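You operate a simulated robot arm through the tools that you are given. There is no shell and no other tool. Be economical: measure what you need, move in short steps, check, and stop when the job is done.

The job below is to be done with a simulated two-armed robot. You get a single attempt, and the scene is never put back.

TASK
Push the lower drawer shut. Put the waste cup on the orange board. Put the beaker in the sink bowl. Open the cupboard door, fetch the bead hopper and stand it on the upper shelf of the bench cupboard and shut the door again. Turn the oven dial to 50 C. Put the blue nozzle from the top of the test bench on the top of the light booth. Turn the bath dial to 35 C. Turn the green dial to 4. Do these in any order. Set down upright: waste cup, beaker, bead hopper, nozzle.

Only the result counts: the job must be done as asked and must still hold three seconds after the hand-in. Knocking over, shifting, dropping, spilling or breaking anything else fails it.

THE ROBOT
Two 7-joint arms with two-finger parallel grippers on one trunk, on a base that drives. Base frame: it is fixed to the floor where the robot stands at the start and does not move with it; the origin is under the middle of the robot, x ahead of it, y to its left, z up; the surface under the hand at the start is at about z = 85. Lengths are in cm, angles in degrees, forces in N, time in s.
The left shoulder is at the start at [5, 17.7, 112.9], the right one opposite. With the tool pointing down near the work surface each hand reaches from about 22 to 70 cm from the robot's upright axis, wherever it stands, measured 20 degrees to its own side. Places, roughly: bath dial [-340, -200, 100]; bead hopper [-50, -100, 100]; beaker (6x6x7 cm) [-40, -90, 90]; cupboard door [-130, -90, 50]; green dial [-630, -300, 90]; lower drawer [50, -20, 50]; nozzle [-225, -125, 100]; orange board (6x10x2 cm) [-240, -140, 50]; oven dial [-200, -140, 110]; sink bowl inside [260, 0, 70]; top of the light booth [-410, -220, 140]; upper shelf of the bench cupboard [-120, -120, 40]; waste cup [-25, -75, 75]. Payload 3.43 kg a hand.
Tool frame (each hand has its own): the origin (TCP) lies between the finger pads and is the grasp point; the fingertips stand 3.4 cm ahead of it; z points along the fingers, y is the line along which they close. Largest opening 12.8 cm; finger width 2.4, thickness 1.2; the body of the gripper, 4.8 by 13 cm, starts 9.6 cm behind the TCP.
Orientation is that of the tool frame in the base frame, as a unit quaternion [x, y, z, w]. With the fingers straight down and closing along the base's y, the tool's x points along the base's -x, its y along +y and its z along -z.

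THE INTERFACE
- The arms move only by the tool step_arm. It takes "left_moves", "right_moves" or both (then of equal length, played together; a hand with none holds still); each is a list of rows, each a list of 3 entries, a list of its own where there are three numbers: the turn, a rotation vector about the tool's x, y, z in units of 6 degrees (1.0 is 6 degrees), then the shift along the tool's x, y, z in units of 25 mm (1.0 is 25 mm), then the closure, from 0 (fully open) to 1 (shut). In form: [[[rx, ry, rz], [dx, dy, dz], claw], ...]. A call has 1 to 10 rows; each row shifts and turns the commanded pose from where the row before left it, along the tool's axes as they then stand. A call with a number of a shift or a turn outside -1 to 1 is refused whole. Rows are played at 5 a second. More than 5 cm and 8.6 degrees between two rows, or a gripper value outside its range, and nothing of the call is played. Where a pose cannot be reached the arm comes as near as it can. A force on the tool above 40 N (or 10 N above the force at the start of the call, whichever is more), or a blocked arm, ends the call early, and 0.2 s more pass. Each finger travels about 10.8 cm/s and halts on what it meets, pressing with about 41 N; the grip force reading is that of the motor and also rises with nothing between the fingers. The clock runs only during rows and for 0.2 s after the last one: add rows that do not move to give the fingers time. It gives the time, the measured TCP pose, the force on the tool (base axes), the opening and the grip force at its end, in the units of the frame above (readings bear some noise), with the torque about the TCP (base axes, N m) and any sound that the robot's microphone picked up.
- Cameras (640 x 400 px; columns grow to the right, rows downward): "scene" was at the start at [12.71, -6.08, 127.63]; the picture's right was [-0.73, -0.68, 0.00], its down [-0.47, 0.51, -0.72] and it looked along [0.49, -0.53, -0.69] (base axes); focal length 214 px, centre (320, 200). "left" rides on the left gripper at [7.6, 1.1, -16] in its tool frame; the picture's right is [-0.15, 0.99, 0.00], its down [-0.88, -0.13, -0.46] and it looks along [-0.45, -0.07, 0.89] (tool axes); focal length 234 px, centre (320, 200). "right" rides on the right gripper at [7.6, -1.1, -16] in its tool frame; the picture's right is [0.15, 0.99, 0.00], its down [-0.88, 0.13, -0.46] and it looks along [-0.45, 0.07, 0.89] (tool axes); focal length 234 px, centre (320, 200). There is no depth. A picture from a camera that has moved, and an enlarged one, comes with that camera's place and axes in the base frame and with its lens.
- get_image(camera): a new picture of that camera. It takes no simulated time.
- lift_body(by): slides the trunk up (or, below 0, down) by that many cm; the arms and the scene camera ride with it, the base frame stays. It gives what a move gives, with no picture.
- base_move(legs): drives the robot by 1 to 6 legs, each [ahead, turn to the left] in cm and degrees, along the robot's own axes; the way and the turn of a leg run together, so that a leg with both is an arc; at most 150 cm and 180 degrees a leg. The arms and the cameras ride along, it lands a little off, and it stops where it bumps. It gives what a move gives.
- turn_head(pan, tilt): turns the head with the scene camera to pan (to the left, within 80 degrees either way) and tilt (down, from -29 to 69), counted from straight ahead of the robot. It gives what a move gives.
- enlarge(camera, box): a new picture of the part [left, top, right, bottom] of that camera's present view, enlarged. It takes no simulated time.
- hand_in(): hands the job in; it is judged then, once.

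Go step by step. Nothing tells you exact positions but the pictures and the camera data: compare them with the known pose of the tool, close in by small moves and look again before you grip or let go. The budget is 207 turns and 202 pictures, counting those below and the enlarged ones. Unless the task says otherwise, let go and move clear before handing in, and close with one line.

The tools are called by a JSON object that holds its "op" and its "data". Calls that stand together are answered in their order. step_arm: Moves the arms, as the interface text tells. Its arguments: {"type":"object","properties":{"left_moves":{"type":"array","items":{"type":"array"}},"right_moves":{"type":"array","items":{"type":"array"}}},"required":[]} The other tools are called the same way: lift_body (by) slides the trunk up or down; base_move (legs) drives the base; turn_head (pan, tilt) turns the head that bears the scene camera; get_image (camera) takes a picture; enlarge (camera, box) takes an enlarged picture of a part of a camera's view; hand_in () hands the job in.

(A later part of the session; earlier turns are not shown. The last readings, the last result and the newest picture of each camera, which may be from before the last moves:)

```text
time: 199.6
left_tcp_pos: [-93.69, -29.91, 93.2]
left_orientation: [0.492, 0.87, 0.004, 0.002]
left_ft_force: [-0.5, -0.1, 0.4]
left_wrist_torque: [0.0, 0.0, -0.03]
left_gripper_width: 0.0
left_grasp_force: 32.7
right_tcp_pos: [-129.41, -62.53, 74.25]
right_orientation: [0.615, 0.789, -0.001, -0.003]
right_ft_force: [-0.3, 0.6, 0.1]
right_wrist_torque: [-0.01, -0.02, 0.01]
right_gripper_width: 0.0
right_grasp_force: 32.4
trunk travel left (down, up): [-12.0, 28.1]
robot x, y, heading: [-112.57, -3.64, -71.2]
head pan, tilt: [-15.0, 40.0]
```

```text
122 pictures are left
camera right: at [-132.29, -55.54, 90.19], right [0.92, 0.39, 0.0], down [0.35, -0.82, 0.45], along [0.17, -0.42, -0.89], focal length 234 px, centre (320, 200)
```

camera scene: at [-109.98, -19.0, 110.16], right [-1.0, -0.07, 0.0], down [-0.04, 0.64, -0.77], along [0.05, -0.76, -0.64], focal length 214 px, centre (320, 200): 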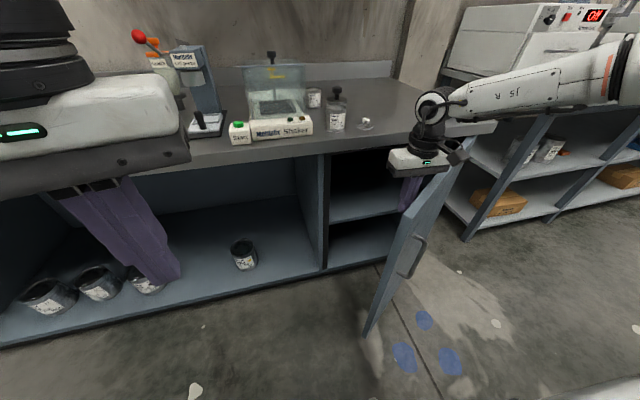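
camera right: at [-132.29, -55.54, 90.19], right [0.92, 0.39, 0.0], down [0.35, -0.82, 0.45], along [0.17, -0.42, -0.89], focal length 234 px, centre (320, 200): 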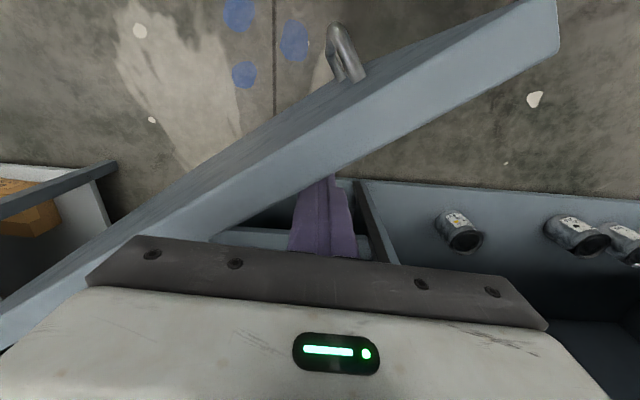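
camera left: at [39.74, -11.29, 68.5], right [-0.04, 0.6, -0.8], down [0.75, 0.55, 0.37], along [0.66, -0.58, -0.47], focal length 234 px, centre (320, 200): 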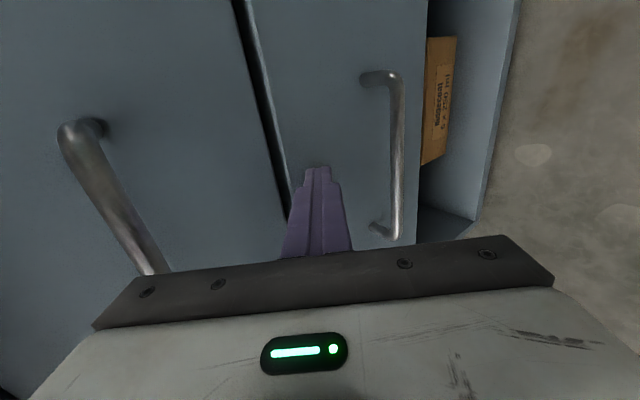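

Pushing works. I keep sweeping right and slightly back.

{"op": "step_arm", "data": {"right_moves": [[[0, 0, 0], [0.2, -1, 0], 1], [[0, 0, 0], [0.2, -1, 0], 1], [[0, 0, 0], [0.3, -0.95, 0], 1], [[0, 0, 0], [0.3, -0.95, 0], 1], [[0, 0, 0], [0.3, -0.95, 0], 1], [[0, 0, 0], [0.3, -0.95, 0], 1], [[0, 0, 0], [0.2, -1, 0], 1], [[0, 0, 0], [0.1, -1, 0], 1], [[0, 0, 0], [0, -1, 0], 1], [[0, 0, 0], [0, -1, 0], 1]]}}

{"op": "get_image", "data": {"camera": "scene"}}

{"op": "get_image", "data": {"camera": "right"}}

```text
time: 201.8
left_tcp_pos: [-93.64, -29.86, 93.25]
left_orientation: [0.492, 0.871, 0.004, 0.001]
left_ft_force: [-0.8, 0.7, -0.5]
left_wrist_torque: [0.03, 0.0, -0.03]
left_gripper_width: 0.0
left_grasp_force: 33.1
right_tcp_pos: [-149.36, -62.78, 74.32]
right_orientation: [0.614, 0.789, -0.002, -0.002]
right_ft_force: [-0.3, -0.4, 0.0]
right_wrist_torque: [0.02, 0.05, 0.0]
right_gripper_width: 0.01
right_grasp_force: 33.4
right hand out of reach, approached as far as the arm can: row 9, 10
trunk travel left (down, up): [-12.0, 28.1]
robot x, y, heading: [-113.37, -4.11, -71.5]
head pan, tilt: [-15.0, 40.0]
```

```text
121 pictures are left
camera scene: at [-109.96, -18.99, 110.16], right [-1.0, -0.07, 0.0], down [-0.04, 0.64, -0.77], along [0.05, -0.76, -0.64], focal length 214 px, centre (320, 200)
```

scene: 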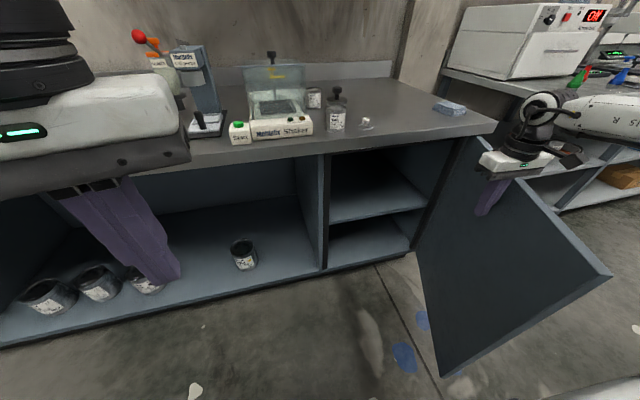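

```text
120 pictures are left
camera right: at [-152.19, -55.77, 90.19], right [0.92, 0.38, -0.01], down [0.34, -0.82, 0.45], along [0.17, -0.42, -0.89], focal length 234 px, centre (320, 200)
```

right: 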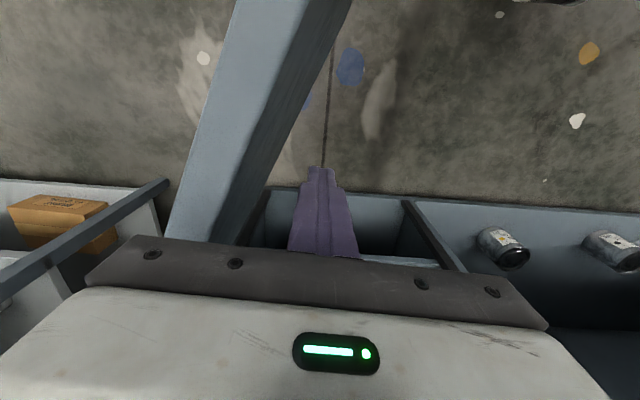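

The door is about 90° open and the upper shelf is visible at z≈49 between u −128 and −167. I raise the right hand clear of the door and go for the hopper.

{"op": "step_arm", "data": {"right_moves": [[[0, 0, 0], [0, 0.3, -1], 1], [[0, 0, 0], [0, 0.3, -1], 1], [[0, 0, 0], [0, 0.3, -1], 1], [[0, 0, 0], [0, 0.3, -1], 1], [[0, 0, 0], [0, 0.3, -1], 1], [[0, 0, 0], [0, 0.3, -1], 1], [[0, 0, 0], [0, 0.3, -1], 1]]}}

{"op": "lift_body", "data": {"by": 24}}

{"op": "base_move", "data": {"legs": [[0, 89.9], [51, 0], [0, -90]]}}

{"op": "turn_head", "data": {"pan": -15, "tilt": 30}}

{"op": "get_image", "data": {"camera": "scene"}}

```text
time: 203.4
left_tcp_pos: [-93.65, -29.93, 93.33]
left_orientation: [0.492, 0.87, 0.004, 0.001]
left_ft_force: [-0.7, -0.8, 0.7]
left_wrist_torque: [0.0, -0.01, -0.01]
left_gripper_width: 0.0
left_grasp_force: 33.0
right_tcp_pos: [-144.22, -61.46, 91.78]
right_orientation: [0.614, 0.789, -0.002, -0.002]
right_ft_force: [0.6, 0.8, 0.0]
right_wrist_torque: [0.0, -0.03, 0.03]
right_gripper_width: 0.0
right_grasp_force: 32.8
trunk travel left (down, up): [-12.0, 28.1]
robot x, y, heading: [-113.04, -3.69, -71.3]
head pan, tilt: [-15.0, 40.0]
```

```text
time: 205.9
left_tcp_pos: [-93.62, -30.02, 117.23]
left_orientation: [0.493, 0.87, 0.004, 0.001]
left_ft_force: [0.4, 0.6, -0.2]
left_wrist_torque: [-0.03, 0.02, 0.0]
left_gripper_width: 0.0
left_grasp_force: 33.6
right_tcp_pos: [-144.1, -61.47, 115.7]
right_orientation: [0.614, 0.789, -0.001, -0.003]
right_ft_force: [0.0, 0.1, -0.3]
right_wrist_torque: [-0.04, 0.01, 0.0]
right_gripper_width: 0.0
right_grasp_force: 32.9
trunk travel left (down, up): [-36.0, 4.1]
robot x, y, heading: [-112.65, -3.91, -71.0]
head pan, tilt: [-15.0, 40.0]
```

```text
time: 216.6
left_tcp_pos: [-46.25, -13.1, 117.38]
left_orientation: [0.488, 0.873, 0.004, 0.001]
left_ft_force: [0.3, -0.2, 0.3]
left_wrist_torque: [-0.01, 0.0, -0.03]
left_gripper_width: 0.01
left_grasp_force: 33.2
right_tcp_pos: [-96.35, -45.24, 115.69]
right_orientation: [0.61, 0.792, -0.001, -0.002]
right_ft_force: [0.2, 0.1, 0.6]
right_wrist_torque: [-0.02, -0.01, 0.0]
right_gripper_width: 0.0
right_grasp_force: 32.5
trunk travel left (down, up): [-36.0, 4.1]
robot x, y, heading: [-65.46, 12.52, -70.5]
head pan, tilt: [-15.0, 40.0]
```

```text
time: 217.3
left_tcp_pos: [-46.06, -13.09, 117.13]
left_orientation: [0.488, 0.873, 0.004, 0.002]
left_ft_force: [0.5, -0.2, 0.6]
left_wrist_torque: [0.01, -0.02, 0.0]
left_gripper_width: 0.0
left_grasp_force: 32.6
right_tcp_pos: [-96.3, -45.21, 115.71]
right_orientation: [0.61, 0.792, -0.002, -0.002]
right_ft_force: [-0.1, 0.0, 0.0]
right_wrist_torque: [-0.01, -0.01, 0.0]
right_gripper_width: 0.0
right_grasp_force: 33.0
trunk travel left (down, up): [-36.0, 4.1]
robot x, y, heading: [-65.23, 13.19, -70.8]
head pan, tilt: [-15.0, 30.0]
```

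```text
119 pictures are left
camera scene: at [-62.42, -2.9, 135.68], right [-1.0, -0.08, 0.0], down [-0.04, 0.5, -0.87], along [0.07, -0.86, -0.5], focal length 214 px, centre (320, 200)
```

scene: 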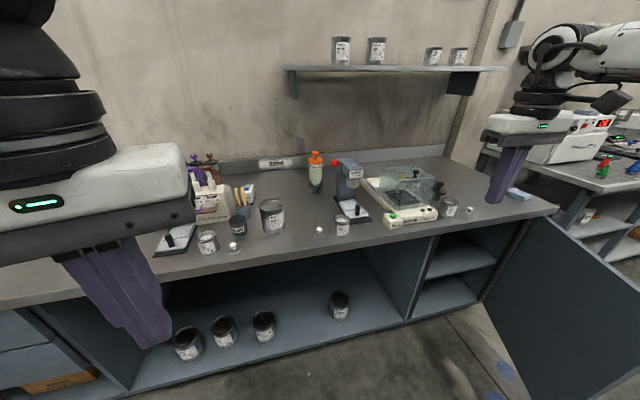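

I look closer at the hopper and its surroundings.

{"op": "enlarge", "data": {"camera": "scene", "box": [240, 130, 400, 250]}}

{"op": "base_move", "data": {"legs": [[0, -0.8], [31, 0]]}}

{"op": "turn_head", "data": {"pan": -5, "tilt": 30}}

{"op": "get_image", "data": {"camera": "scene"}}

```text
3.33 times, centred on (320, 190) of scene
camera zoom: at [-62.42, -2.9, 135.68], right [-1.0, -0.08, 0.0], down [-0.04, 0.5, -0.87], along [0.07, -0.86, -0.5], focal length 715 px, centre (320, 233)
```

zoom: 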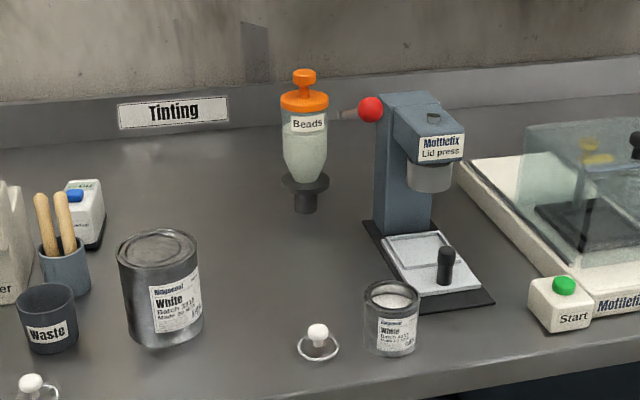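

```text
time: 219.7
left_tcp_pos: [-36.77, -42.32, 117.36]
left_orientation: [0.495, 0.869, 0.005, 0.002]
left_ft_force: [0.1, 0.8, 0.4]
left_wrist_torque: [-0.02, 0.03, 0.01]
left_gripper_width: 0.0
left_grasp_force: 33.0
right_tcp_pos: [-87.46, -73.63, 115.64]
right_orientation: [0.617, 0.787, -0.001, -0.002]
right_ft_force: [-0.1, 0.0, -0.5]
right_wrist_torque: [0.01, 0.0, -0.03]
right_gripper_width: 0.03
right_grasp_force: 33.1
trunk travel left (down, up): [-36.0, 4.1]
robot x, y, heading: [-55.87, -15.76, -71.7]
head pan, tilt: [-15.0, 30.0]
```

```text
time: 220.4
left_tcp_pos: [-36.83, -42.23, 117.44]
left_orientation: [0.495, 0.869, 0.003, 0.001]
left_ft_force: [-0.1, 0.0, 0.0]
left_wrist_torque: [-0.01, -0.01, -0.02]
left_gripper_width: 0.01
left_grasp_force: 32.9
right_tcp_pos: [-87.58, -73.47, 115.73]
right_orientation: [0.616, 0.787, -0.001, -0.003]
right_ft_force: [-0.6, 1.1, 0.6]
right_wrist_torque: [0.0, -0.01, -0.02]
right_gripper_width: 0.0
right_grasp_force: 33.0
trunk travel left (down, up): [-36.0, 4.1]
robot x, y, heading: [-56.27, -16.2, -71.5]
head pan, tilt: [-5.0, 30.0]
```

```text
117 pictures are left
camera scene: at [-51.46, -31.61, 135.69], right [-0.97, -0.23, 0.0], down [-0.12, 0.49, -0.87], along [0.2, -0.84, -0.5], focal length 214 px, centre (320, 200)
```

scene: 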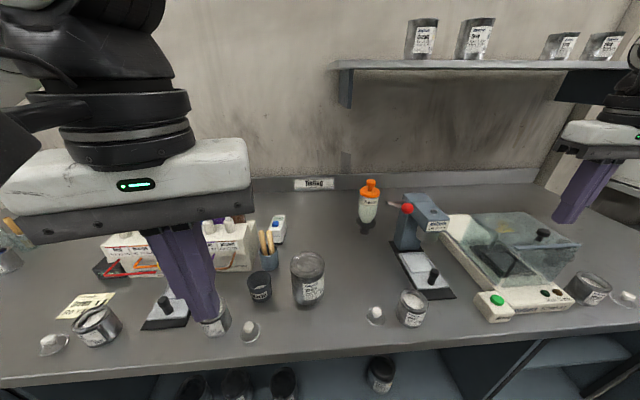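

The press lever lies just in front-right of the hopper (rod end (-58,-90,103), knob (-62,-80.5,107.5)). So I'll grip the hopper from its left-front with a yawed and tilted hand. First I drive closer and bring the right hand left at height.

{"op": "lift_body", "data": {"by": 4}}

{"op": "base_move", "data": {"legs": [[11, 0]]}}

{"op": "step_arm", "data": {"right_moves": [[[0, 0, 0], [0.5, 0.86, 0], 0.6], [[0, 0, 0], [0.5, 0.86, 0], 0.2], [[0, 0, 0], [0.5, 0.86, 0], 0.2], [[0, 0, 0], [0.4, 0.9, 0], 0.2], [[0, 0, 0], [0.3, 0.95, 0], 0.2], [[0, 0, 0], [0.2, 0.97, 0], 0.2], [[0, 0, 0], [0.2, 0.97, 0], 0.2], [[0, 0, 0], [0.1, 1, 0], 0.2], [[0, 0, 0], [0, 1, 0], 0.2], [[0, 0, 0], [0, 1, 0], 0.2]]}}

{"op": "get_image", "data": {"camera": "scene"}}

```text
time: 221.2
left_tcp_pos: [-36.9, -42.34, 121.37]
left_orientation: [0.495, 0.869, 0.005, 0.002]
left_ft_force: [-0.3, 0.2, 0.6]
left_wrist_torque: [0.01, 0.0, 0.0]
left_gripper_width: 0.01
left_grasp_force: 32.8
right_tcp_pos: [-87.65, -73.62, 119.66]
right_orientation: [0.616, 0.788, -0.001, -0.002]
right_ft_force: [-1.1, 0.0, 0.5]
right_wrist_torque: [-0.02, 0.02, -0.01]
right_gripper_width: 0.0
right_grasp_force: 33.1
trunk travel left (down, up): [-40.0, 0.1]
robot x, y, heading: [-56.13, -16.24, -71.6]
head pan, tilt: [-5.0, 30.0]
```

```text
time: 222.4
left_tcp_pos: [-33.31, -52.78, 121.18]
left_orientation: [0.494, 0.869, 0.005, 0.001]
left_ft_force: [-0.3, -1.3, 0.2]
left_wrist_torque: [0.02, 0.01, 0.02]
left_gripper_width: 0.0
left_grasp_force: 33.0
right_tcp_pos: [-83.9, -84.01, 119.67]
right_orientation: [0.616, 0.788, -0.001, -0.001]
right_ft_force: [0.0, 0.3, -0.4]
right_wrist_torque: [0.03, 0.01, 0.01]
right_gripper_width: 0.0
right_grasp_force: 33.2
trunk travel left (down, up): [-40.0, 0.1]
robot x, y, heading: [-52.25, -26.73, -71.4]
head pan, tilt: [-5.0, 30.0]
```

```text
time: 224.6
left_tcp_pos: [-33.4, -52.68, 121.3]
left_orientation: [0.495, 0.869, 0.004, 0.001]
left_ft_force: [1.3, -0.2, 0.6]
left_wrist_torque: [0.01, 0.02, 0.0]
left_gripper_width: 0.0
left_grasp_force: 33.1
right_tcp_pos: [-62.95, -71.68, 119.51]
right_orientation: [0.616, 0.787, -0.001, -0.004]
right_ft_force: [-1.6, -0.5, 0.1]
right_wrist_torque: [0.01, 0.01, 0.0]
right_gripper_width: 10.23
right_grasp_force: 0.2
trunk travel left (down, up): [-40.0, 0.1]
robot x, y, heading: [-51.96, -26.22, -71.5]
head pan, tilt: [-5.0, 30.0]
```

```text
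116 pictures are left
camera scene: at [-47.92, -42.0, 139.69], right [-0.97, -0.23, 0.0], down [-0.12, 0.49, -0.87], along [0.2, -0.84, -0.5], focal length 214 px, centre (320, 200)
```

scene: 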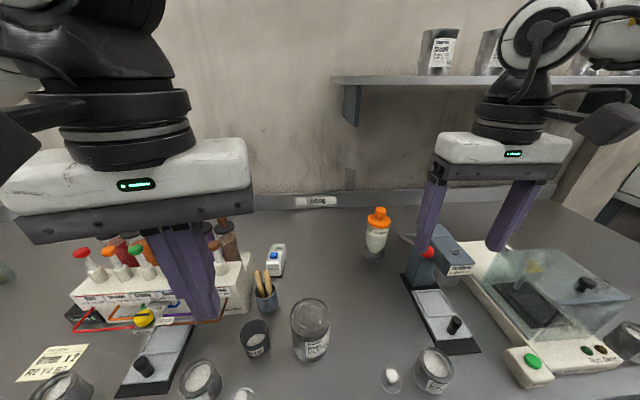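

The lane is clear. I yaw the hand 41° clockwise and then tilt it 45° forward, still high and in front of the hopper.

{"op": "step_arm", "data": {"right_moves": [[[0, 0, 0.97], [0.1, 0.4, 0], 0.2], [[0, 0, 0.97], [0.1, 0.4, 0], 0.2], [[0, 0, 0.97], [0.1, 0.4, 0], 0.2], [[0, 0, 0.97], [0.1, 0.4, 0], 0.2], [[0, 0, 0.97], [0.1, 0.4, 0], 0.2], [[0, 0, 0.97], [0.1, 0.4, 0], 0.2], [[0, 0, 0.95], [0.1, 0.4, 0], 0.2]]}}

{"op": "step_arm", "data": {"right_moves": [[[0, -0.94, 0], [0, 0.2, 0], 0.2], [[0, -0.94, 0], [0, 0.2, 0], 0.2], [[0, -0.94, 0], [0, 0.2, 0], 0.2], [[0, -0.94, 0], [0, 0.2, 0], 0.2], [[0, -0.94, 0], [0, 0.2, 0], 0.2], [[0, -0.94, 0], [0, 0.2, 0], 0.2], [[0, -0.94, 0], [0, 0.2, 0], 0.2], [[0, -0.94, 0], [0, 0.2, 0], 0.2]]}}

{"op": "get_image", "data": {"camera": "scene"}}

{"op": "get_image", "data": {"camera": "right"}}

```text
time: 226.2
left_tcp_pos: [-33.33, -52.76, 121.3]
left_orientation: [0.495, 0.869, 0.004, 0.002]
left_ft_force: [0.9, 0.5, 0.0]
left_wrist_torque: [-0.01, -0.03, 0.0]
left_gripper_width: 0.0
left_grasp_force: 33.3
right_tcp_pos: [-55.98, -70.73, 119.61]
right_orientation: [0.852, 0.523, -0.002, -0.002]
right_ft_force: [0.1, 0.0, 0.2]
right_wrist_torque: [0.05, -0.04, 0.01]
right_gripper_width: 10.23
right_grasp_force: 0.0
trunk travel left (down, up): [-40.0, 0.1]
robot x, y, heading: [-52.51, -26.7, -71.4]
head pan, tilt: [-5.0, 30.0]
```

```text
time: 228.0
left_tcp_pos: [-33.35, -52.77, 121.29]
left_orientation: [0.495, 0.869, 0.004, 0.002]
left_ft_force: [0.0, -0.6, 0.0]
left_wrist_torque: [-0.02, -0.03, -0.02]
left_gripper_width: 0.0
left_grasp_force: 32.8
right_tcp_pos: [-59.39, -73.56, 119.39]
right_orientation: [0.785, 0.486, -0.327, 0.201]
right_ft_force: [0.3, -0.9, 0.6]
right_wrist_torque: [-0.02, 0.01, 0.0]
right_gripper_width: 10.25
right_grasp_force: 0.1
right hand out of reach, approached as far as the arm can: row 4, 5, 6, 7, 8
trunk travel left (down, up): [-40.0, 0.1]
robot x, y, heading: [-52.84, -26.45, -71.4]
head pan, tilt: [-5.0, 30.0]
```

```text
115 pictures are left
camera scene: at [-47.99, -42.0, 139.69], right [-0.97, -0.23, 0.0], down [-0.12, 0.49, -0.87], along [0.2, -0.84, -0.5], focal length 214 px, centre (320, 200)
```

scene: 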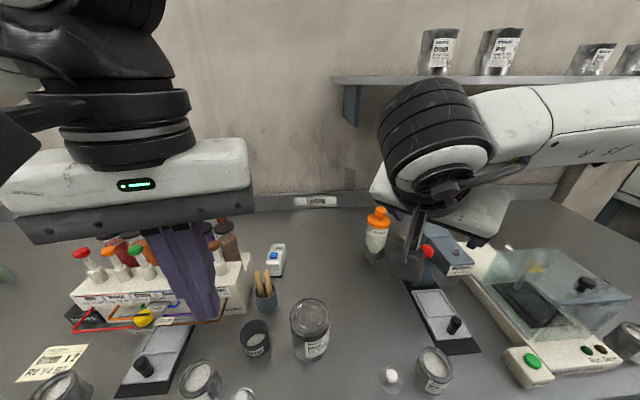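

```text
114 pictures are left
camera right: at [-52.87, -58.09, 125.11], right [0.93, -0.35, -0.11], down [-0.02, -0.32, 0.95], along [-0.37, -0.88, -0.31], focal length 234 px, centre (320, 200)
```

right: 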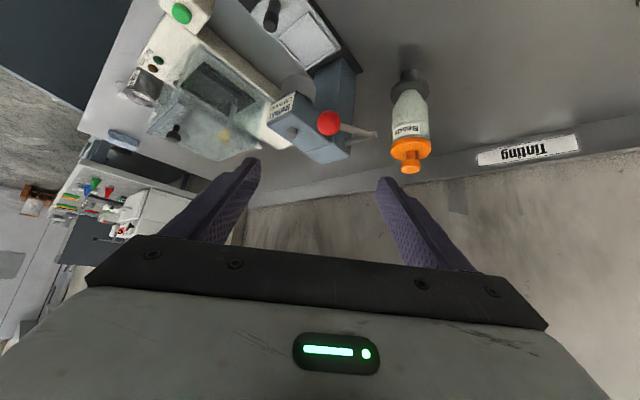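

I shift the hand left and down to a standoff point 15 cm short of the hopper along the finger direction.

{"op": "step_arm", "data": {"right_moves": [[[0, 0, 0], [0, 1, 0], 0.2], [[0, 0, 0], [0, 1, 0], 0.2], [[0, 0, 0], [0, 1, 0], 0.2], [[0, 0, 0], [0.1, 0.8, 0.3], 0.2], [[0, 0, 0], [0.15, 0.6, 0.7], 0.2], [[0, 0, 0], [0.15, 0.6, 0.8], 0.2], [[0, 0, 0], [0.15, 0.6, 0.8], 0.2], [[0, 0, 0], [0.15, 0.5, 0.8], 0.2], [[0, 0, 0], [0.15, 0.5, 0.8], 0.2]]}}

{"op": "get_image", "data": {"camera": "right"}}

{"op": "get_image", "data": {"camera": "scene"}}

```text
time: 230.0
left_tcp_pos: [-33.43, -52.67, 121.27]
left_orientation: [0.495, 0.869, 0.005, 0.001]
left_ft_force: [0.0, 0.4, 0.3]
left_wrist_torque: [-0.01, -0.03, 0.01]
left_gripper_width: 0.0
left_grasp_force: 33.3
right_tcp_pos: [-58.87, -87.05, 110.68]
right_orientation: [0.785, 0.486, -0.328, 0.201]
right_ft_force: [0.9, -0.3, -0.3]
right_wrist_torque: [-0.01, -0.02, -0.01]
right_gripper_width: 10.24
right_grasp_force: 0.1
right hand out of reach, approached as far as the arm can: row 1, 2, 3, 4, 5, 6, 7, 8, 9
trunk travel left (down, up): [-40.0, 0.1]
robot x, y, heading: [-52.42, -26.37, -71.1]
head pan, tilt: [-5.0, 30.0]
```

```text
113 pictures are left
camera right: at [-52.37, -71.68, 116.43], right [0.93, -0.35, -0.11], down [-0.01, -0.33, 0.95], along [-0.37, -0.88, -0.31], focal length 234 px, centre (320, 200)
```

right: 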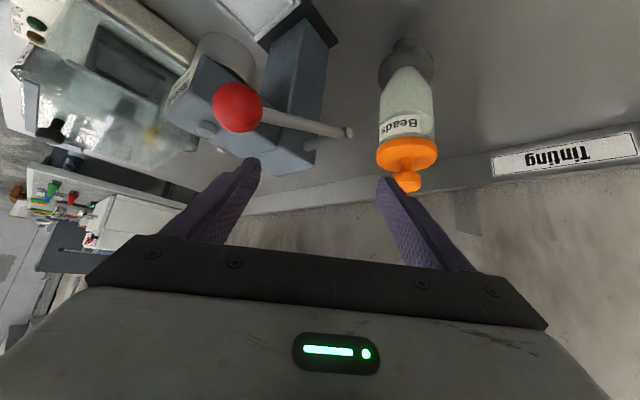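

```text
112 pictures are left
camera scene: at [-47.99, -42.02, 139.69], right [-0.97, -0.23, 0.0], down [-0.12, 0.49, -0.87], along [0.2, -0.84, -0.5], focal length 214 px, centre (320, 200)
```

scene: 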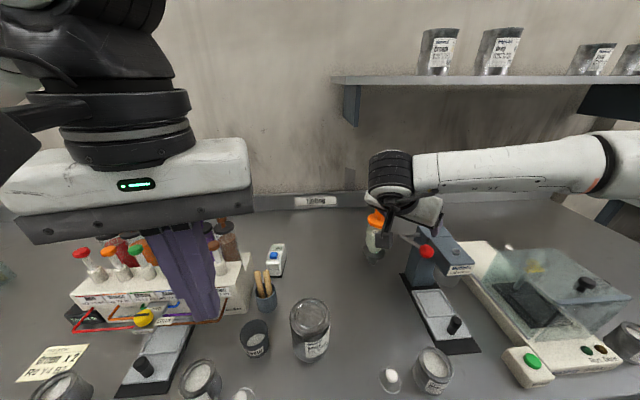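

The right arm can't yaw outward that far. I retract it: the left arm, whose inward yaw is natural, should take the hopper instead.

{"op": "step_arm", "data": {"right_moves": [[[0, 0, 0], [0, 0, -1], 0.2], [[0, 0, 0], [0, 0, -1], 0.2], [[0, 0, 0], [0, 0, -1], 0.2], [[0, 0, 0], [0, 0, -1], 0.2], [[0, 0, 0], [0.5, -0.7, -0.5], 0.2], [[0, 0, 0], [0.5, -0.7, -0.5], 0.2], [[0, 0, 0], [0.5, -0.7, -0.5], 0.2], [[0, 0, 0], [0.5, -0.7, -0.5], 0.2], [[0, 0, 0], [0.5, -0.7, -0.5], 0.2], [[0, 0, 0], [0.5, -0.7, -0.5], 0.2]]}}

{"op": "base_move", "data": {"legs": [[-26, 0], [0, -90], [30, 0], [0, 90]]}}

{"op": "turn_head", "data": {"pan": 10, "tilt": 30}}

{"op": "get_image", "data": {"camera": "scene"}}

```text
time: 232.2
left_tcp_pos: [-33.32, -52.72, 121.21]
left_orientation: [0.494, 0.869, 0.005, 0.001]
left_ft_force: [-0.1, 0.8, -0.6]
left_wrist_torque: [-0.03, 0.0, -0.01]
left_gripper_width: 0.0
left_grasp_force: 33.1
right_tcp_pos: [-62.69, -66.51, 117.81]
right_orientation: [0.786, 0.484, -0.329, 0.199]
right_ft_force: [-0.1, -0.1, 0.4]
right_wrist_torque: [0.03, -0.01, -0.01]
right_gripper_width: 10.24
right_grasp_force: 0.1
right hand out of reach, approached as far as the arm can: row 1, 2, 3, 4
trunk travel left (down, up): [-40.0, 0.1]
robot x, y, heading: [-52.36, -26.52, -71.5]
head pan, tilt: [-5.0, 30.0]
```

```text
time: 243.3
left_tcp_pos: [-70.14, -38.16, 121.26]
left_orientation: [0.496, 0.868, 0.003, 0.002]
left_ft_force: [-1.0, 0.1, 0.0]
left_wrist_torque: [-0.02, -0.02, -0.04]
left_gripper_width: 0.01
left_grasp_force: 33.7
right_tcp_pos: [-99.63, -51.99, 117.82]
right_orientation: [0.786, 0.485, -0.328, 0.199]
right_ft_force: [-0.8, -0.7, 0.6]
right_wrist_torque: [-0.02, 0.0, 0.03]
right_gripper_width: 10.24
right_grasp_force: 0.0
trunk travel left (down, up): [-40.0, 0.1]
robot x, y, heading: [-89.27, -12.04, -71.7]
head pan, tilt: [-5.0, 30.0]
```

```text
time: 244.1
left_tcp_pos: [-70.28, -38.08, 121.31]
left_orientation: [0.495, 0.869, 0.004, 0.001]
left_ft_force: [0.0, 0.5, 0.9]
left_wrist_torque: [0.01, 0.0, -0.04]
left_gripper_width: 0.03
left_grasp_force: 32.9
right_tcp_pos: [-99.65, -51.93, 117.82]
right_orientation: [0.786, 0.485, -0.329, 0.199]
right_ft_force: [-0.2, 0.1, 0.7]
right_wrist_torque: [-0.02, -0.01, 0.01]
right_gripper_width: 10.23
right_grasp_force: 0.1
trunk travel left (down, up): [-40.0, 0.1]
robot x, y, heading: [-89.17, -11.87, -71.7]
head pan, tilt: [10.0, 30.0]
```

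```text
111 pictures are left
camera scene: at [-82.7, -26.58, 139.69], right [-0.88, -0.47, 0.0], down [-0.24, 0.44, -0.87], along [0.41, -0.76, -0.5], focal length 214 px, centre (320, 200)
```

scene: 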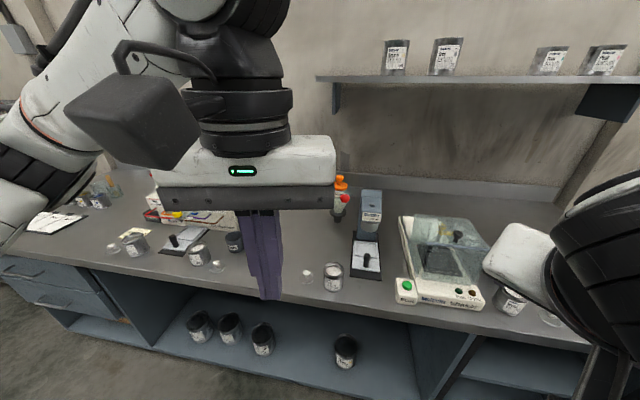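

Robot is now right of the hopper. I extend the left hand a bit, yaw it inward 52° and tilt it 45°, all at height.

{"op": "step_arm", "data": {"left_moves": [[[0, 0, 0], [-1, 0.1, 0], 0.5], [[0, 0, 0], [-1, 0.1, 0], 0.2], [[0, 0, 0], [-1, 0.1, 0], 0.2], [[0, 0, 0.967], [-0.5, 0.3, 0], 0.2], [[0, 0, 0.967], [0, 0.3, 0], 0.2], [[0, 0, 0.967], [0, 0.3, 0], 0.2], [[0, 0, 0.967], [0, 0, 0], 0.2], [[0, 0, 0.967], [0, 0, 0], 0.2], [[0, 0, 0.967], [0, 0, 0], 0.2], [[0, 0, 0.967], [0, 0, 0], 0.2]]}}

{"op": "step_arm", "data": {"left_moves": [[[0, 0, 0.967], [0, 0, 0], 0.2], [[0, 0, 0.967], [0, 0, 0], 0.2], [[0, -0.94, 0], [0, 0, 0], 0.2], [[0, -0.94, 0], [0, 0, 0], 0.2], [[0, -0.94, 0], [0, 0, 0], 0.2], [[0, -0.94, 0], [0, 0, 0], 0.2], [[0, -0.94, 0], [0, 0, 0], 0.2], [[0, -0.94, 0], [0, 0, 0], 0.2], [[0, -0.94, 0], [0, 0, 0], 0.2], [[0, -0.94, 0], [0, 0, 0], 0.2]]}}

{"op": "get_image", "data": {"camera": "scene"}}

{"op": "get_image", "data": {"camera": "left"}}

```text
time: 246.3
left_tcp_pos: [-63.19, -44.43, 121.33]
left_orientation: [0.767, 0.642, 0.005, 0.0]
left_ft_force: [-0.4, 0.4, 0.7]
left_wrist_torque: [0.01, 0.0, 0.02]
left_gripper_width: 10.24
left_grasp_force: 0.1
right_tcp_pos: [-99.57, -51.93, 117.81]
right_orientation: [0.786, 0.485, -0.328, 0.199]
right_ft_force: [-0.9, 0.9, -0.1]
right_wrist_torque: [0.01, 0.03, -0.01]
right_gripper_width: 10.25
right_grasp_force: 0.1
trunk travel left (down, up): [-40.0, 0.1]
robot x, y, heading: [-89.26, -12.23, -71.6]
head pan, tilt: [10.0, 30.0]
```

```text
time: 248.5
left_tcp_pos: [-63.14, -44.23, 121.44]
left_orientation: [0.765, 0.519, -0.314, 0.216]
left_ft_force: [0.8, 0.1, 0.2]
left_wrist_torque: [0.0, 0.01, 0.0]
left_gripper_width: 10.25
left_grasp_force: 0.0
right_tcp_pos: [-99.47, -51.86, 117.78]
right_orientation: [0.785, 0.485, -0.329, 0.2]
right_ft_force: [-0.6, 0.0, 0.2]
right_wrist_torque: [-0.01, 0.02, -0.02]
right_gripper_width: 10.22
right_grasp_force: 0.1
trunk travel left (down, up): [-40.0, 0.1]
robot x, y, heading: [-89.32, -12.12, -71.3]
head pan, tilt: [10.0, 30.0]
```

```text
110 pictures are left
camera scene: at [-82.66, -26.53, 139.7], right [-0.88, -0.48, 0.0], down [-0.24, 0.44, -0.87], along [0.41, -0.76, -0.5], focal length 214 px, centre (320, 200)
```

scene: 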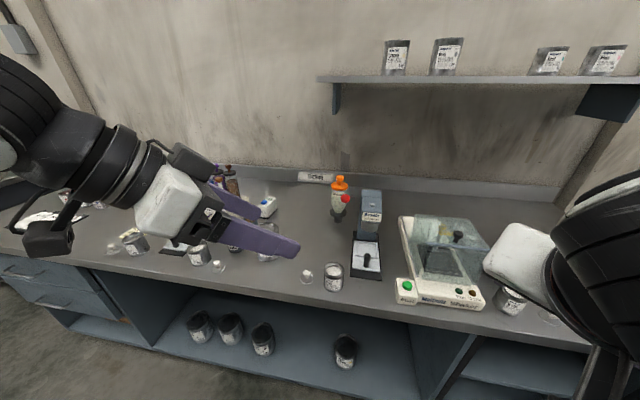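

```text
109 pictures are left
camera left: at [-55.97, -29.28, 127.33], right [0.88, -0.46, 0.11], down [-0.24, -0.23, 0.94], along [-0.41, -0.86, -0.31], focal length 234 px, centre (320, 200)
```

left: 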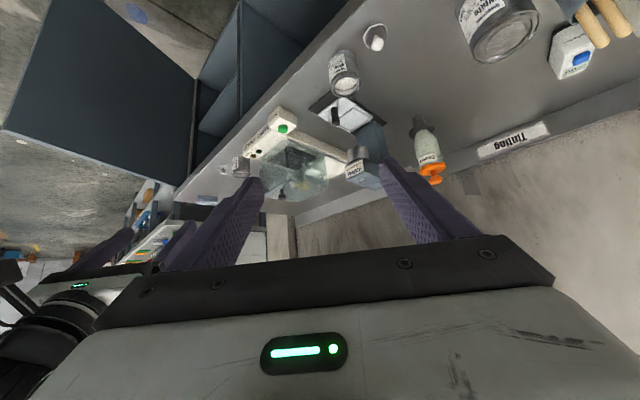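

Good posture. I drive 25 cm forward and view from the left camera.

{"op": "base_move", "data": {"legs": [[25, 0]]}}

{"op": "get_image", "data": {"camera": "left"}}

{"op": "get_image", "data": {"camera": "scene"}}

```text
time: 250.4
left_tcp_pos: [-55.43, -68.7, 121.49]
left_orientation: [0.767, 0.517, -0.314, 0.214]
left_ft_force: [-0.1, -0.4, 0.2]
left_wrist_torque: [0.02, 0.0, -0.02]
left_gripper_width: 10.25
left_grasp_force: 0.0
right_tcp_pos: [-91.71, -76.12, 117.71]
right_orientation: [0.786, 0.483, -0.329, 0.199]
right_ft_force: [-0.1, 0.5, 0.2]
right_wrist_torque: [0.04, 0.0, 0.0]
right_gripper_width: 10.25
right_grasp_force: 0.0
trunk travel left (down, up): [-40.0, 0.1]
robot x, y, heading: [-81.57, -36.49, -72.0]
head pan, tilt: [10.0, 30.0]
```

```text
108 pictures are left
camera left: at [-48.08, -53.73, 127.33], right [0.88, -0.46, 0.11], down [-0.24, -0.23, 0.94], along [-0.41, -0.85, -0.32], focal length 234 px, centre (320, 200)
```

left: 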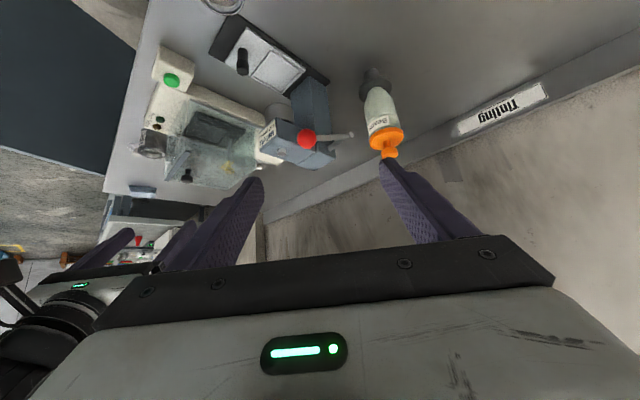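

```text
107 pictures are left
camera scene: at [-74.75, -50.86, 139.68], right [-0.88, -0.47, 0.0], down [-0.24, 0.44, -0.87], along [0.41, -0.76, -0.5], focal length 214 px, centre (320, 200)
```

scene: 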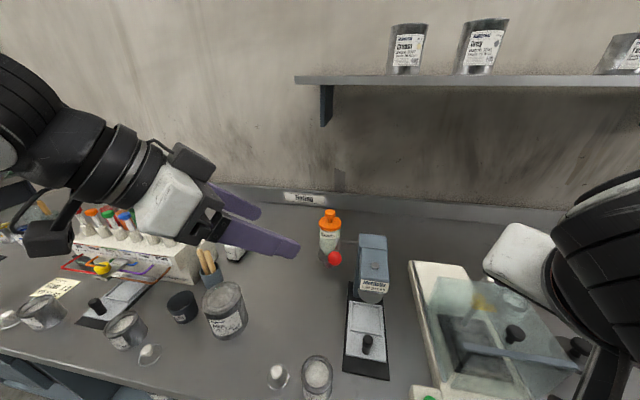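

The hopper's foot is confirmed at (-52.7,-97.7). I move left to line up with it along the finger direction.

{"op": "step_arm", "data": {"left_moves": [[[0, 0, 0], [-0.16, 0.87, 0.2], 0.2], [[0, 0, 0], [-0.16, 0.87, 0.2], 0.2], [[0, 0, 0], [-0.16, 0.87, 0.4], 0.2], [[0, 0, 0], [-0.16, 0.87, 0.6], 0.2], [[0, 0, 0], [-0.16, 0.87, 0.6], 0.2], [[0, 0, 0], [-0.16, 0.87, 0.6], 0.2]]}}

{"op": "get_image", "data": {"camera": "left"}}

{"op": "get_image", "data": {"camera": "scene"}}

```text
time: 251.8
left_tcp_pos: [-45.54, -79.4, 118.3]
left_orientation: [0.767, 0.517, -0.314, 0.214]
left_ft_force: [0.8, 0.1, -0.7]
left_wrist_torque: [-0.05, -0.01, 0.0]
left_gripper_width: 10.22
left_grasp_force: 0.1
right_tcp_pos: [-91.71, -76.16, 117.85]
right_orientation: [0.787, 0.484, -0.328, 0.199]
right_ft_force: [0.0, -0.3, -0.3]
right_wrist_torque: [0.01, 0.0, -0.01]
right_gripper_width: 10.28
right_grasp_force: 0.0
trunk travel left (down, up): [-40.0, 0.1]
robot x, y, heading: [-80.88, -36.17, -72.1]
head pan, tilt: [10.0, 30.0]
```

```text
106 pictures are left
camera left: at [-38.18, -64.42, 124.33], right [0.88, -0.46, 0.11], down [-0.24, -0.23, 0.94], along [-0.41, -0.85, -0.32], focal length 234 px, centre (320, 200)
```

left: 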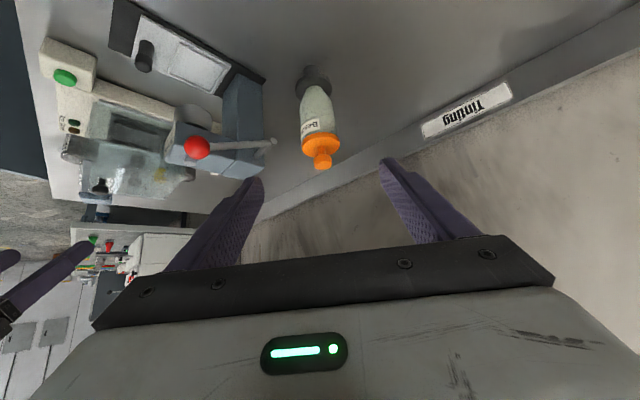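

```text
105 pictures are left
camera scene: at [-74.75, -50.84, 139.68], right [-0.88, -0.47, 0.0], down [-0.24, 0.44, -0.87], along [0.41, -0.76, -0.5], focal length 214 px, centre (320, 200)
```

scene: 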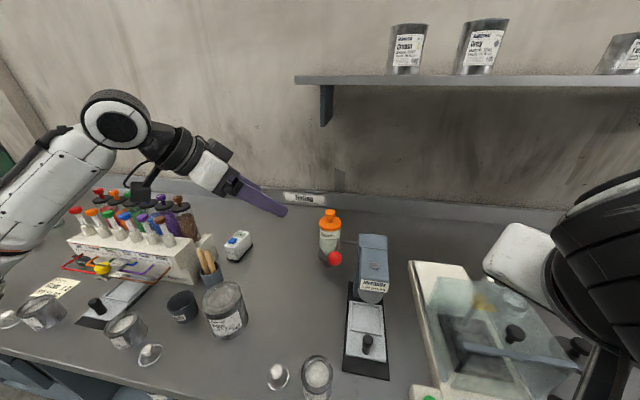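

Lined up and within reach. I add a little more yaw for lever clearance, narrow the jaws to about 9 cm, and advance 15 cm.

{"op": "step_arm", "data": {"left_moves": [[[0.5, 0, 0.5], [0, 0.55, 0], 0.3], [[0.5, 0, 0.5], [0, 0.55, 0], 0.3], [[0, 0, 0], [0, 0, 1], 0.3], [[0, 0, 0], [0, 0, 1], 0.3], [[0, 0, 0], [0, 0, 1], 0.3], [[0, 0, 0], [0, 0, 1], 0.3], [[0, 0, 0], [0, 0, 1], 0.3], [[0, 0, 0], [0, 0, 1], 0.3]]}}

{"op": "get_image", "data": {"camera": "left"}}

{"op": "enlarge", "data": {"camera": "scene", "box": [220, 150, 420, 310]}}

```text
time: 253.6
left_tcp_pos: [-48.3, -89.7, 107.6]
left_orientation: [0.802, 0.46, -0.328, 0.191]
left_ft_force: [0.0, 0.1, -0.7]
left_wrist_torque: [0.02, 0.03, 0.03]
left_gripper_width: 8.96
left_grasp_force: 0.0
right_tcp_pos: [-91.83, -76.12, 117.75]
right_orientation: [0.787, 0.483, -0.328, 0.199]
right_ft_force: [0.5, 0.6, 0.9]
right_wrist_torque: [0.02, 0.04, 0.04]
right_gripper_width: 10.24
right_grasp_force: 0.1
trunk travel left (down, up): [-40.0, 0.1]
robot x, y, heading: [-81.36, -36.07, -72.1]
head pan, tilt: [10.0, 30.0]
```

```text
104 pictures are left
camera left: at [-38.95, -75.96, 113.63], right [0.8, -0.59, 0.11], down [-0.27, -0.2, 0.94], along [-0.53, -0.78, -0.32], focal length 234 px, centre (320, 200)
```

left: 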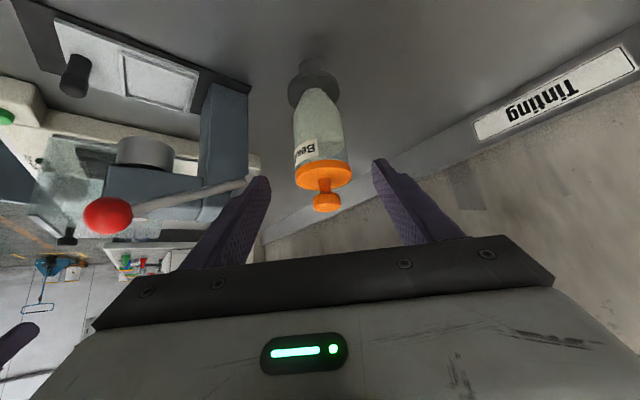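

```text
2.50 times, centred on (320, 230) of scene
camera zoom: at [-74.78, -50.83, 139.69], right [-0.88, -0.47, 0.0], down [-0.24, 0.44, -0.87], along [0.41, -0.76, -0.5], focal length 536 px, centre (320, 125)
```

zoom: 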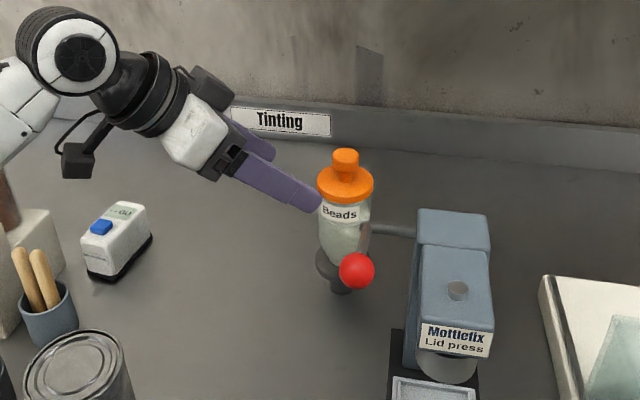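

Aligned: hopper axis about (-52.5,-96.9). The rod clears the finger by about 2 cm. I advance further.

{"op": "step_arm", "data": {"left_moves": [[[0, 0, 0], [0.04, 0, 1], 0.3], [[0, 0, 0], [0.05, 0, 1], 0.3], [[0, 0, 0], [0.05, 0, 1], 0.3]]}}

{"op": "get_image", "data": {"camera": "left"}}

{"op": "enlarge", "data": {"camera": "scene", "box": [220, 150, 420, 310]}}

```text
time: 254.4
left_tcp_pos: [-50.72, -93.84, 102.01]
left_orientation: [0.803, 0.46, -0.328, 0.191]
left_ft_force: [-0.4, -0.5, 0.0]
left_wrist_torque: [-0.02, -0.01, 0.03]
left_gripper_width: 8.96
left_grasp_force: 0.0
right_tcp_pos: [-91.81, -76.18, 117.78]
right_orientation: [0.787, 0.483, -0.329, 0.198]
right_ft_force: [0.1, -0.3, -0.6]
right_wrist_torque: [-0.03, -0.03, 0.0]
right_gripper_width: 10.23
right_grasp_force: 0.1
trunk travel left (down, up): [-40.0, 0.1]
robot x, y, heading: [-81.23, -35.9, -71.9]
head pan, tilt: [10.0, 30.0]
```

```text
102 pictures are left
camera left: at [-41.43, -80.18, 108.07], right [0.8, -0.59, 0.11], down [-0.27, -0.2, 0.94], along [-0.53, -0.78, -0.32], focal length 234 px, centre (320, 200)
```

left: 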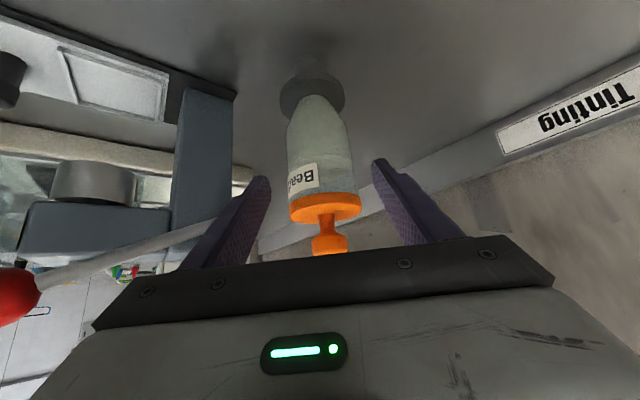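

```text
2.50 times, centred on (320, 230) of scene
camera zoom: at [-74.79, -50.83, 139.69], right [-0.88, -0.47, 0.0], down [-0.24, 0.44, -0.87], along [0.41, -0.76, -0.5], focal length 536 px, centre (320, 125)
```

zoom: 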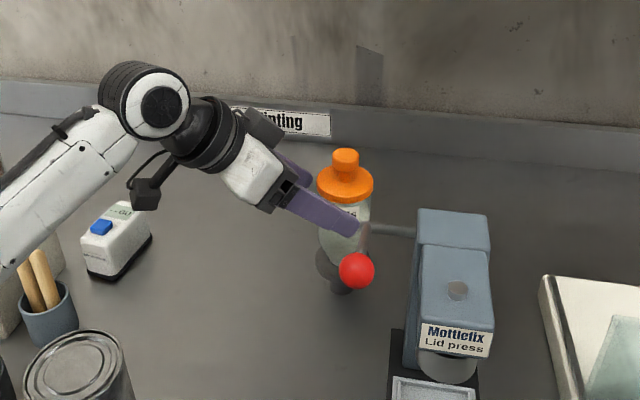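

Still clear on both sides. I finish the advance and close.

{"op": "step_arm", "data": {"left_moves": [[[0, 0, 0], [0.05, 0, 0.9], 0.3], [[0, 0, 0], [0.05, 0, 0.9], 0.3], [[0, 0, 0], [0, 0, 0], 0.4], [[0, 0, 0], [0, 0, 0], 0.5], [[0, 0, 0], [0, 0, 0], 0.6], [[0, 0, 0], [0, 0, 0], 0.7], [[0, 0, 0], [0, 0, 0], 0.7]]}}

{"op": "get_image", "data": {"camera": "left"}}

{"op": "enlarge", "data": {"camera": "scene", "box": [220, 150, 420, 310]}}

```text
time: 256.0
left_tcp_pos: [-52.4, -96.47, 98.75]
left_orientation: [0.802, 0.46, -0.329, 0.192]
left_ft_force: [2.0, -2.4, 0.7]
left_wrist_torque: [-0.17, -0.23, 0.03]
left_gripper_width: 6.43
left_grasp_force: 41.2
right_tcp_pos: [-91.77, -76.15, 117.66]
right_orientation: [0.787, 0.483, -0.329, 0.199]
right_ft_force: [0.3, -0.5, -0.2]
right_wrist_torque: [0.04, -0.04, -0.01]
right_gripper_width: 10.25
right_grasp_force: 0.1
trunk travel left (down, up): [-40.0, 0.1]
robot x, y, heading: [-81.3, -36.44, -72.1]
head pan, tilt: [10.0, 30.0]
```

```text
100 pictures are left
camera left: at [-42.97, -82.68, 104.86], right [0.8, -0.59, 0.11], down [-0.27, -0.2, 0.94], along [-0.53, -0.78, -0.32], focal length 234 px, centre (320, 200)
```

left: 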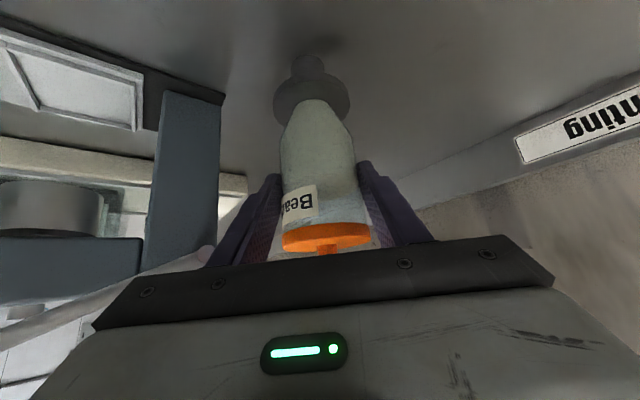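

```text
2.50 times, centred on (320, 230) of scene
camera zoom: at [-74.74, -50.81, 139.69], right [-0.88, -0.47, 0.0], down [-0.24, 0.44, -0.87], along [0.41, -0.76, -0.5], focal length 536 px, centre (320, 125)
```

zoom: 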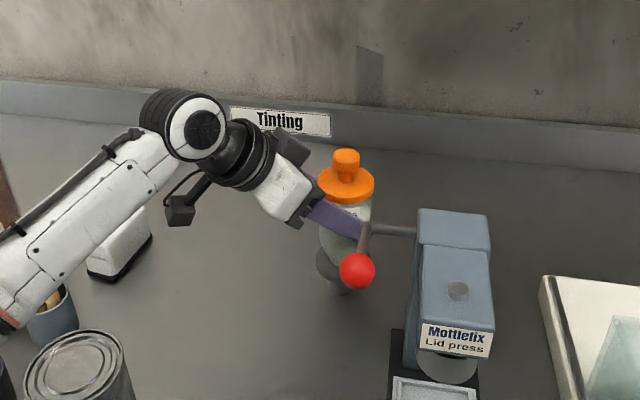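

Gripped at 6.4 cm. I lift straight up and then withdraw along the finger direction.

{"op": "step_arm", "data": {"left_moves": [[[0, 0, 0], [-0.4, 0, -0.4], 0.7], [[0, 0, 0], [-0.7, 0, -0.7], 0.7], [[0, 0, 0], [-0.5, 0, -0.7], 0.7], [[0, 0, 0], [0, 0, -1], 0.7], [[0, 0, 0], [0, 0, -1], 0.7], [[0, 0, 0], [0, 0, -1], 0.7], [[0, 0, 0], [0, 0, -1], 0.7], [[0, 0, 0], [0, 0, -1], 0.7], [[0, 0, 0], [0, 0, -1], 0.7]]}}

{"op": "get_image", "data": {"camera": "left"}}

{"op": "get_image", "data": {"camera": "scene"}}

```text
time: 258.0
left_tcp_pos: [-46.9, -87.08, 115.64]
left_orientation: [0.803, 0.46, -0.329, 0.19]
left_ft_force: [-0.2, 1.1, -8.9]
left_wrist_torque: [0.14, -0.03, -0.03]
left_gripper_width: 6.41
left_grasp_force: 40.6
right_tcp_pos: [-91.81, -76.16, 117.73]
right_orientation: [0.787, 0.483, -0.328, 0.198]
right_ft_force: [0.6, 0.4, -0.8]
right_wrist_torque: [-0.06, 0.02, 0.0]
right_gripper_width: 10.24
right_grasp_force: 0.2
trunk travel left (down, up): [-40.0, 0.1]
robot x, y, heading: [-81.16, -36.32, -72.2]
head pan, tilt: [10.0, 30.0]
```

```text
98 pictures are left
camera left: at [-37.49, -73.38, 121.6], right [0.8, -0.59, 0.11], down [-0.27, -0.2, 0.94], along [-0.53, -0.78, -0.32], focal length 234 px, centre (320, 200)
```

left: 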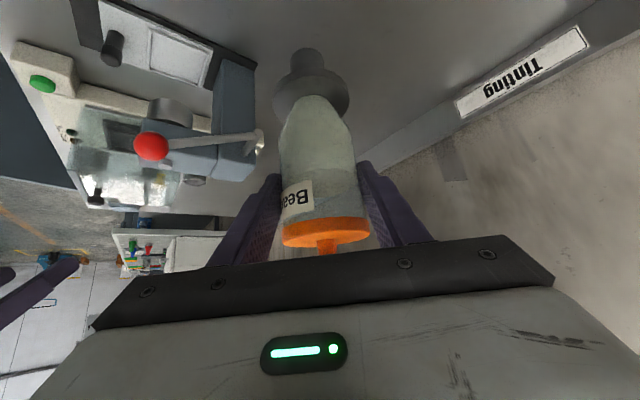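

```text
97 pictures are left
camera scene: at [-74.71, -50.83, 139.68], right [-0.88, -0.47, 0.0], down [-0.24, 0.44, -0.87], along [0.41, -0.76, -0.5], focal length 214 px, centre (320, 200)
```

scene: 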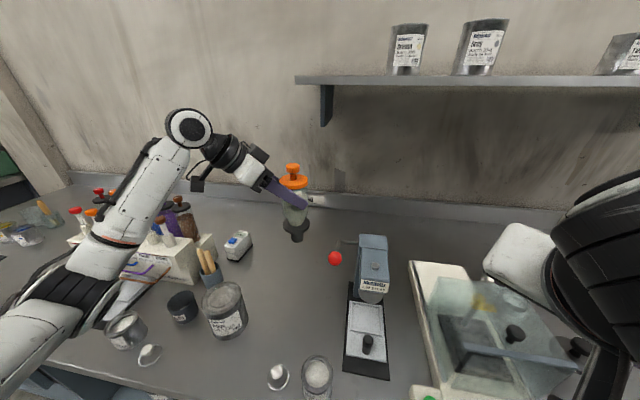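

The hopper is lifted. The door is only about 75° open and must go wider first, so I back off to about u=-126 and face the cupboard, straightening the right hand meanwhile.

{"op": "base_move", "data": {"legs": [[-41, 0], [0, -90], [36, 0], [0, 90]]}}

{"op": "step_arm", "data": {"right_moves": [[[0, 0.94, 0], [0, 0, -0.3], 1], [[0, 0.94, 0], [0, 0, -0.3], 1], [[0, 0.94, 0], [0, 0, 0], 1], [[0, 0.94, 0], [0, 0, 0], 1], [[0, 0.94, 0], [0, 0, 0], 1], [[0, 0.94, 0], [0, 0, 0], 1], [[0, 0.94, 0], [0, 0, 0], 1], [[0, 0.94, 0], [0, 0, 0], 1], [[0, 0, -1], [0, 0, 0], 1], [[0, 0, -1], [0, 0, 0], 1]]}}

{"op": "step_arm", "data": {"right_moves": [[[0, 0, -1], [0, 0, 0.5], 1], [[0, 0, -1], [0, 0, 0.5], 1], [[0, 0, -1], [0, 0, 1], 1], [[0, 0, -1], [0, 0, 1], 1], [[0, 0, -1], [0, 0, 1], 1], [[0, 0, 0], [0, 0, 1], 1]]}}

{"op": "turn_head", "data": {"pan": -20, "tilt": 40}}

{"op": "get_image", "data": {"camera": "scene"}}

```text
time: 270.1
left_tcp_pos: [-95.29, -59.46, 115.51]
left_orientation: [0.806, 0.454, -0.33, 0.187]
left_ft_force: [0.2, 0.8, -9.6]
left_wrist_torque: [0.12, -0.1, 0.01]
left_gripper_width: 6.35
left_grasp_force: 40.7
right_tcp_pos: [-139.98, -47.75, 117.73]
right_orientation: [0.791, 0.476, -0.332, 0.196]
right_ft_force: [0.1, -0.7, -0.1]
right_wrist_torque: [-0.02, -0.04, 0.03]
right_gripper_width: 10.22
right_grasp_force: 0.1
trunk travel left (down, up): [-40.0, 0.1]
robot x, y, heading: [-128.69, -7.6, -72.9]
head pan, tilt: [10.0, 30.0]
```

```text
time: 272.3
left_tcp_pos: [-95.42, -59.51, 115.56]
left_orientation: [0.807, 0.452, -0.331, 0.187]
left_ft_force: [0.1, -0.1, -8.7]
left_wrist_torque: [0.13, -0.09, -0.02]
left_gripper_width: 6.32
left_grasp_force: 40.9
right_tcp_pos: [-139.4, -46.91, 118.97]
right_orientation: [0.798, 0.603, -0.002, -0.002]
right_ft_force: [0.2, -0.4, 0.6]
right_wrist_torque: [0.0, 0.01, -0.03]
right_gripper_width: 0.01
right_grasp_force: 32.5
trunk travel left (down, up): [-40.0, 0.1]
robot x, y, heading: [-128.62, -8.0, -72.9]
head pan, tilt: [10.0, 30.0]
```

```text
time: 273.7
left_tcp_pos: [-95.32, -59.53, 115.57]
left_orientation: [0.806, 0.453, -0.331, 0.187]
left_ft_force: [0.6, -0.2, -10.0]
left_wrist_torque: [0.13, -0.07, 0.01]
left_gripper_width: 6.34
left_grasp_force: 41.4
right_tcp_pos: [-139.4, -47.06, 106.2]
right_orientation: [0.615, 0.788, -0.002, -0.002]
right_ft_force: [0.9, 0.4, -0.3]
right_wrist_torque: [-0.01, 0.01, -0.02]
right_gripper_width: 0.01
right_grasp_force: 33.0
trunk travel left (down, up): [-40.0, 0.1]
robot x, y, heading: [-128.77, -7.86, -72.9]
head pan, tilt: [10.0, 30.0]
```

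```text
time: 274.7
left_tcp_pos: [-95.27, -59.54, 115.49]
left_orientation: [0.807, 0.453, -0.33, 0.187]
left_ft_force: [-0.6, 0.5, -9.0]
left_wrist_torque: [0.09, -0.09, 0.0]
left_gripper_width: 6.34
left_grasp_force: 41.0
right_tcp_pos: [-139.49, -47.08, 106.28]
right_orientation: [0.615, 0.788, -0.001, -0.002]
right_ft_force: [0.0, -0.6, 0.2]
right_wrist_torque: [-0.02, 0.03, 0.01]
right_gripper_width: 0.0
right_grasp_force: 33.3
trunk travel left (down, up): [-40.0, 0.1]
robot x, y, heading: [-128.8, -7.87, -72.4]
head pan, tilt: [-20.0, 40.0]
```

```text
96 pictures are left
camera scene: at [-126.98, -23.21, 138.14], right [-1.0, 0.05, 0.0], down [0.03, 0.64, -0.77], along [-0.04, -0.76, -0.64], focal length 214 px, centre (320, 200)
```

scene: 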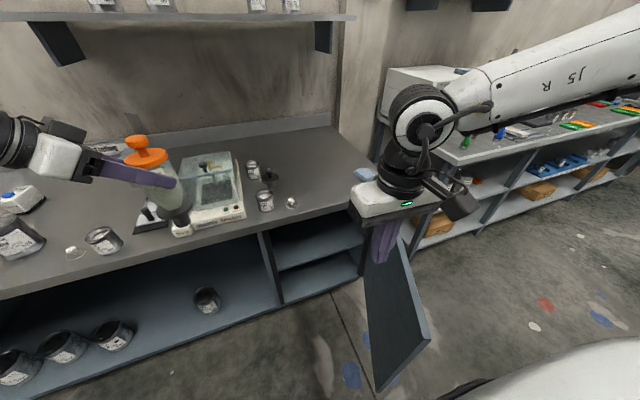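

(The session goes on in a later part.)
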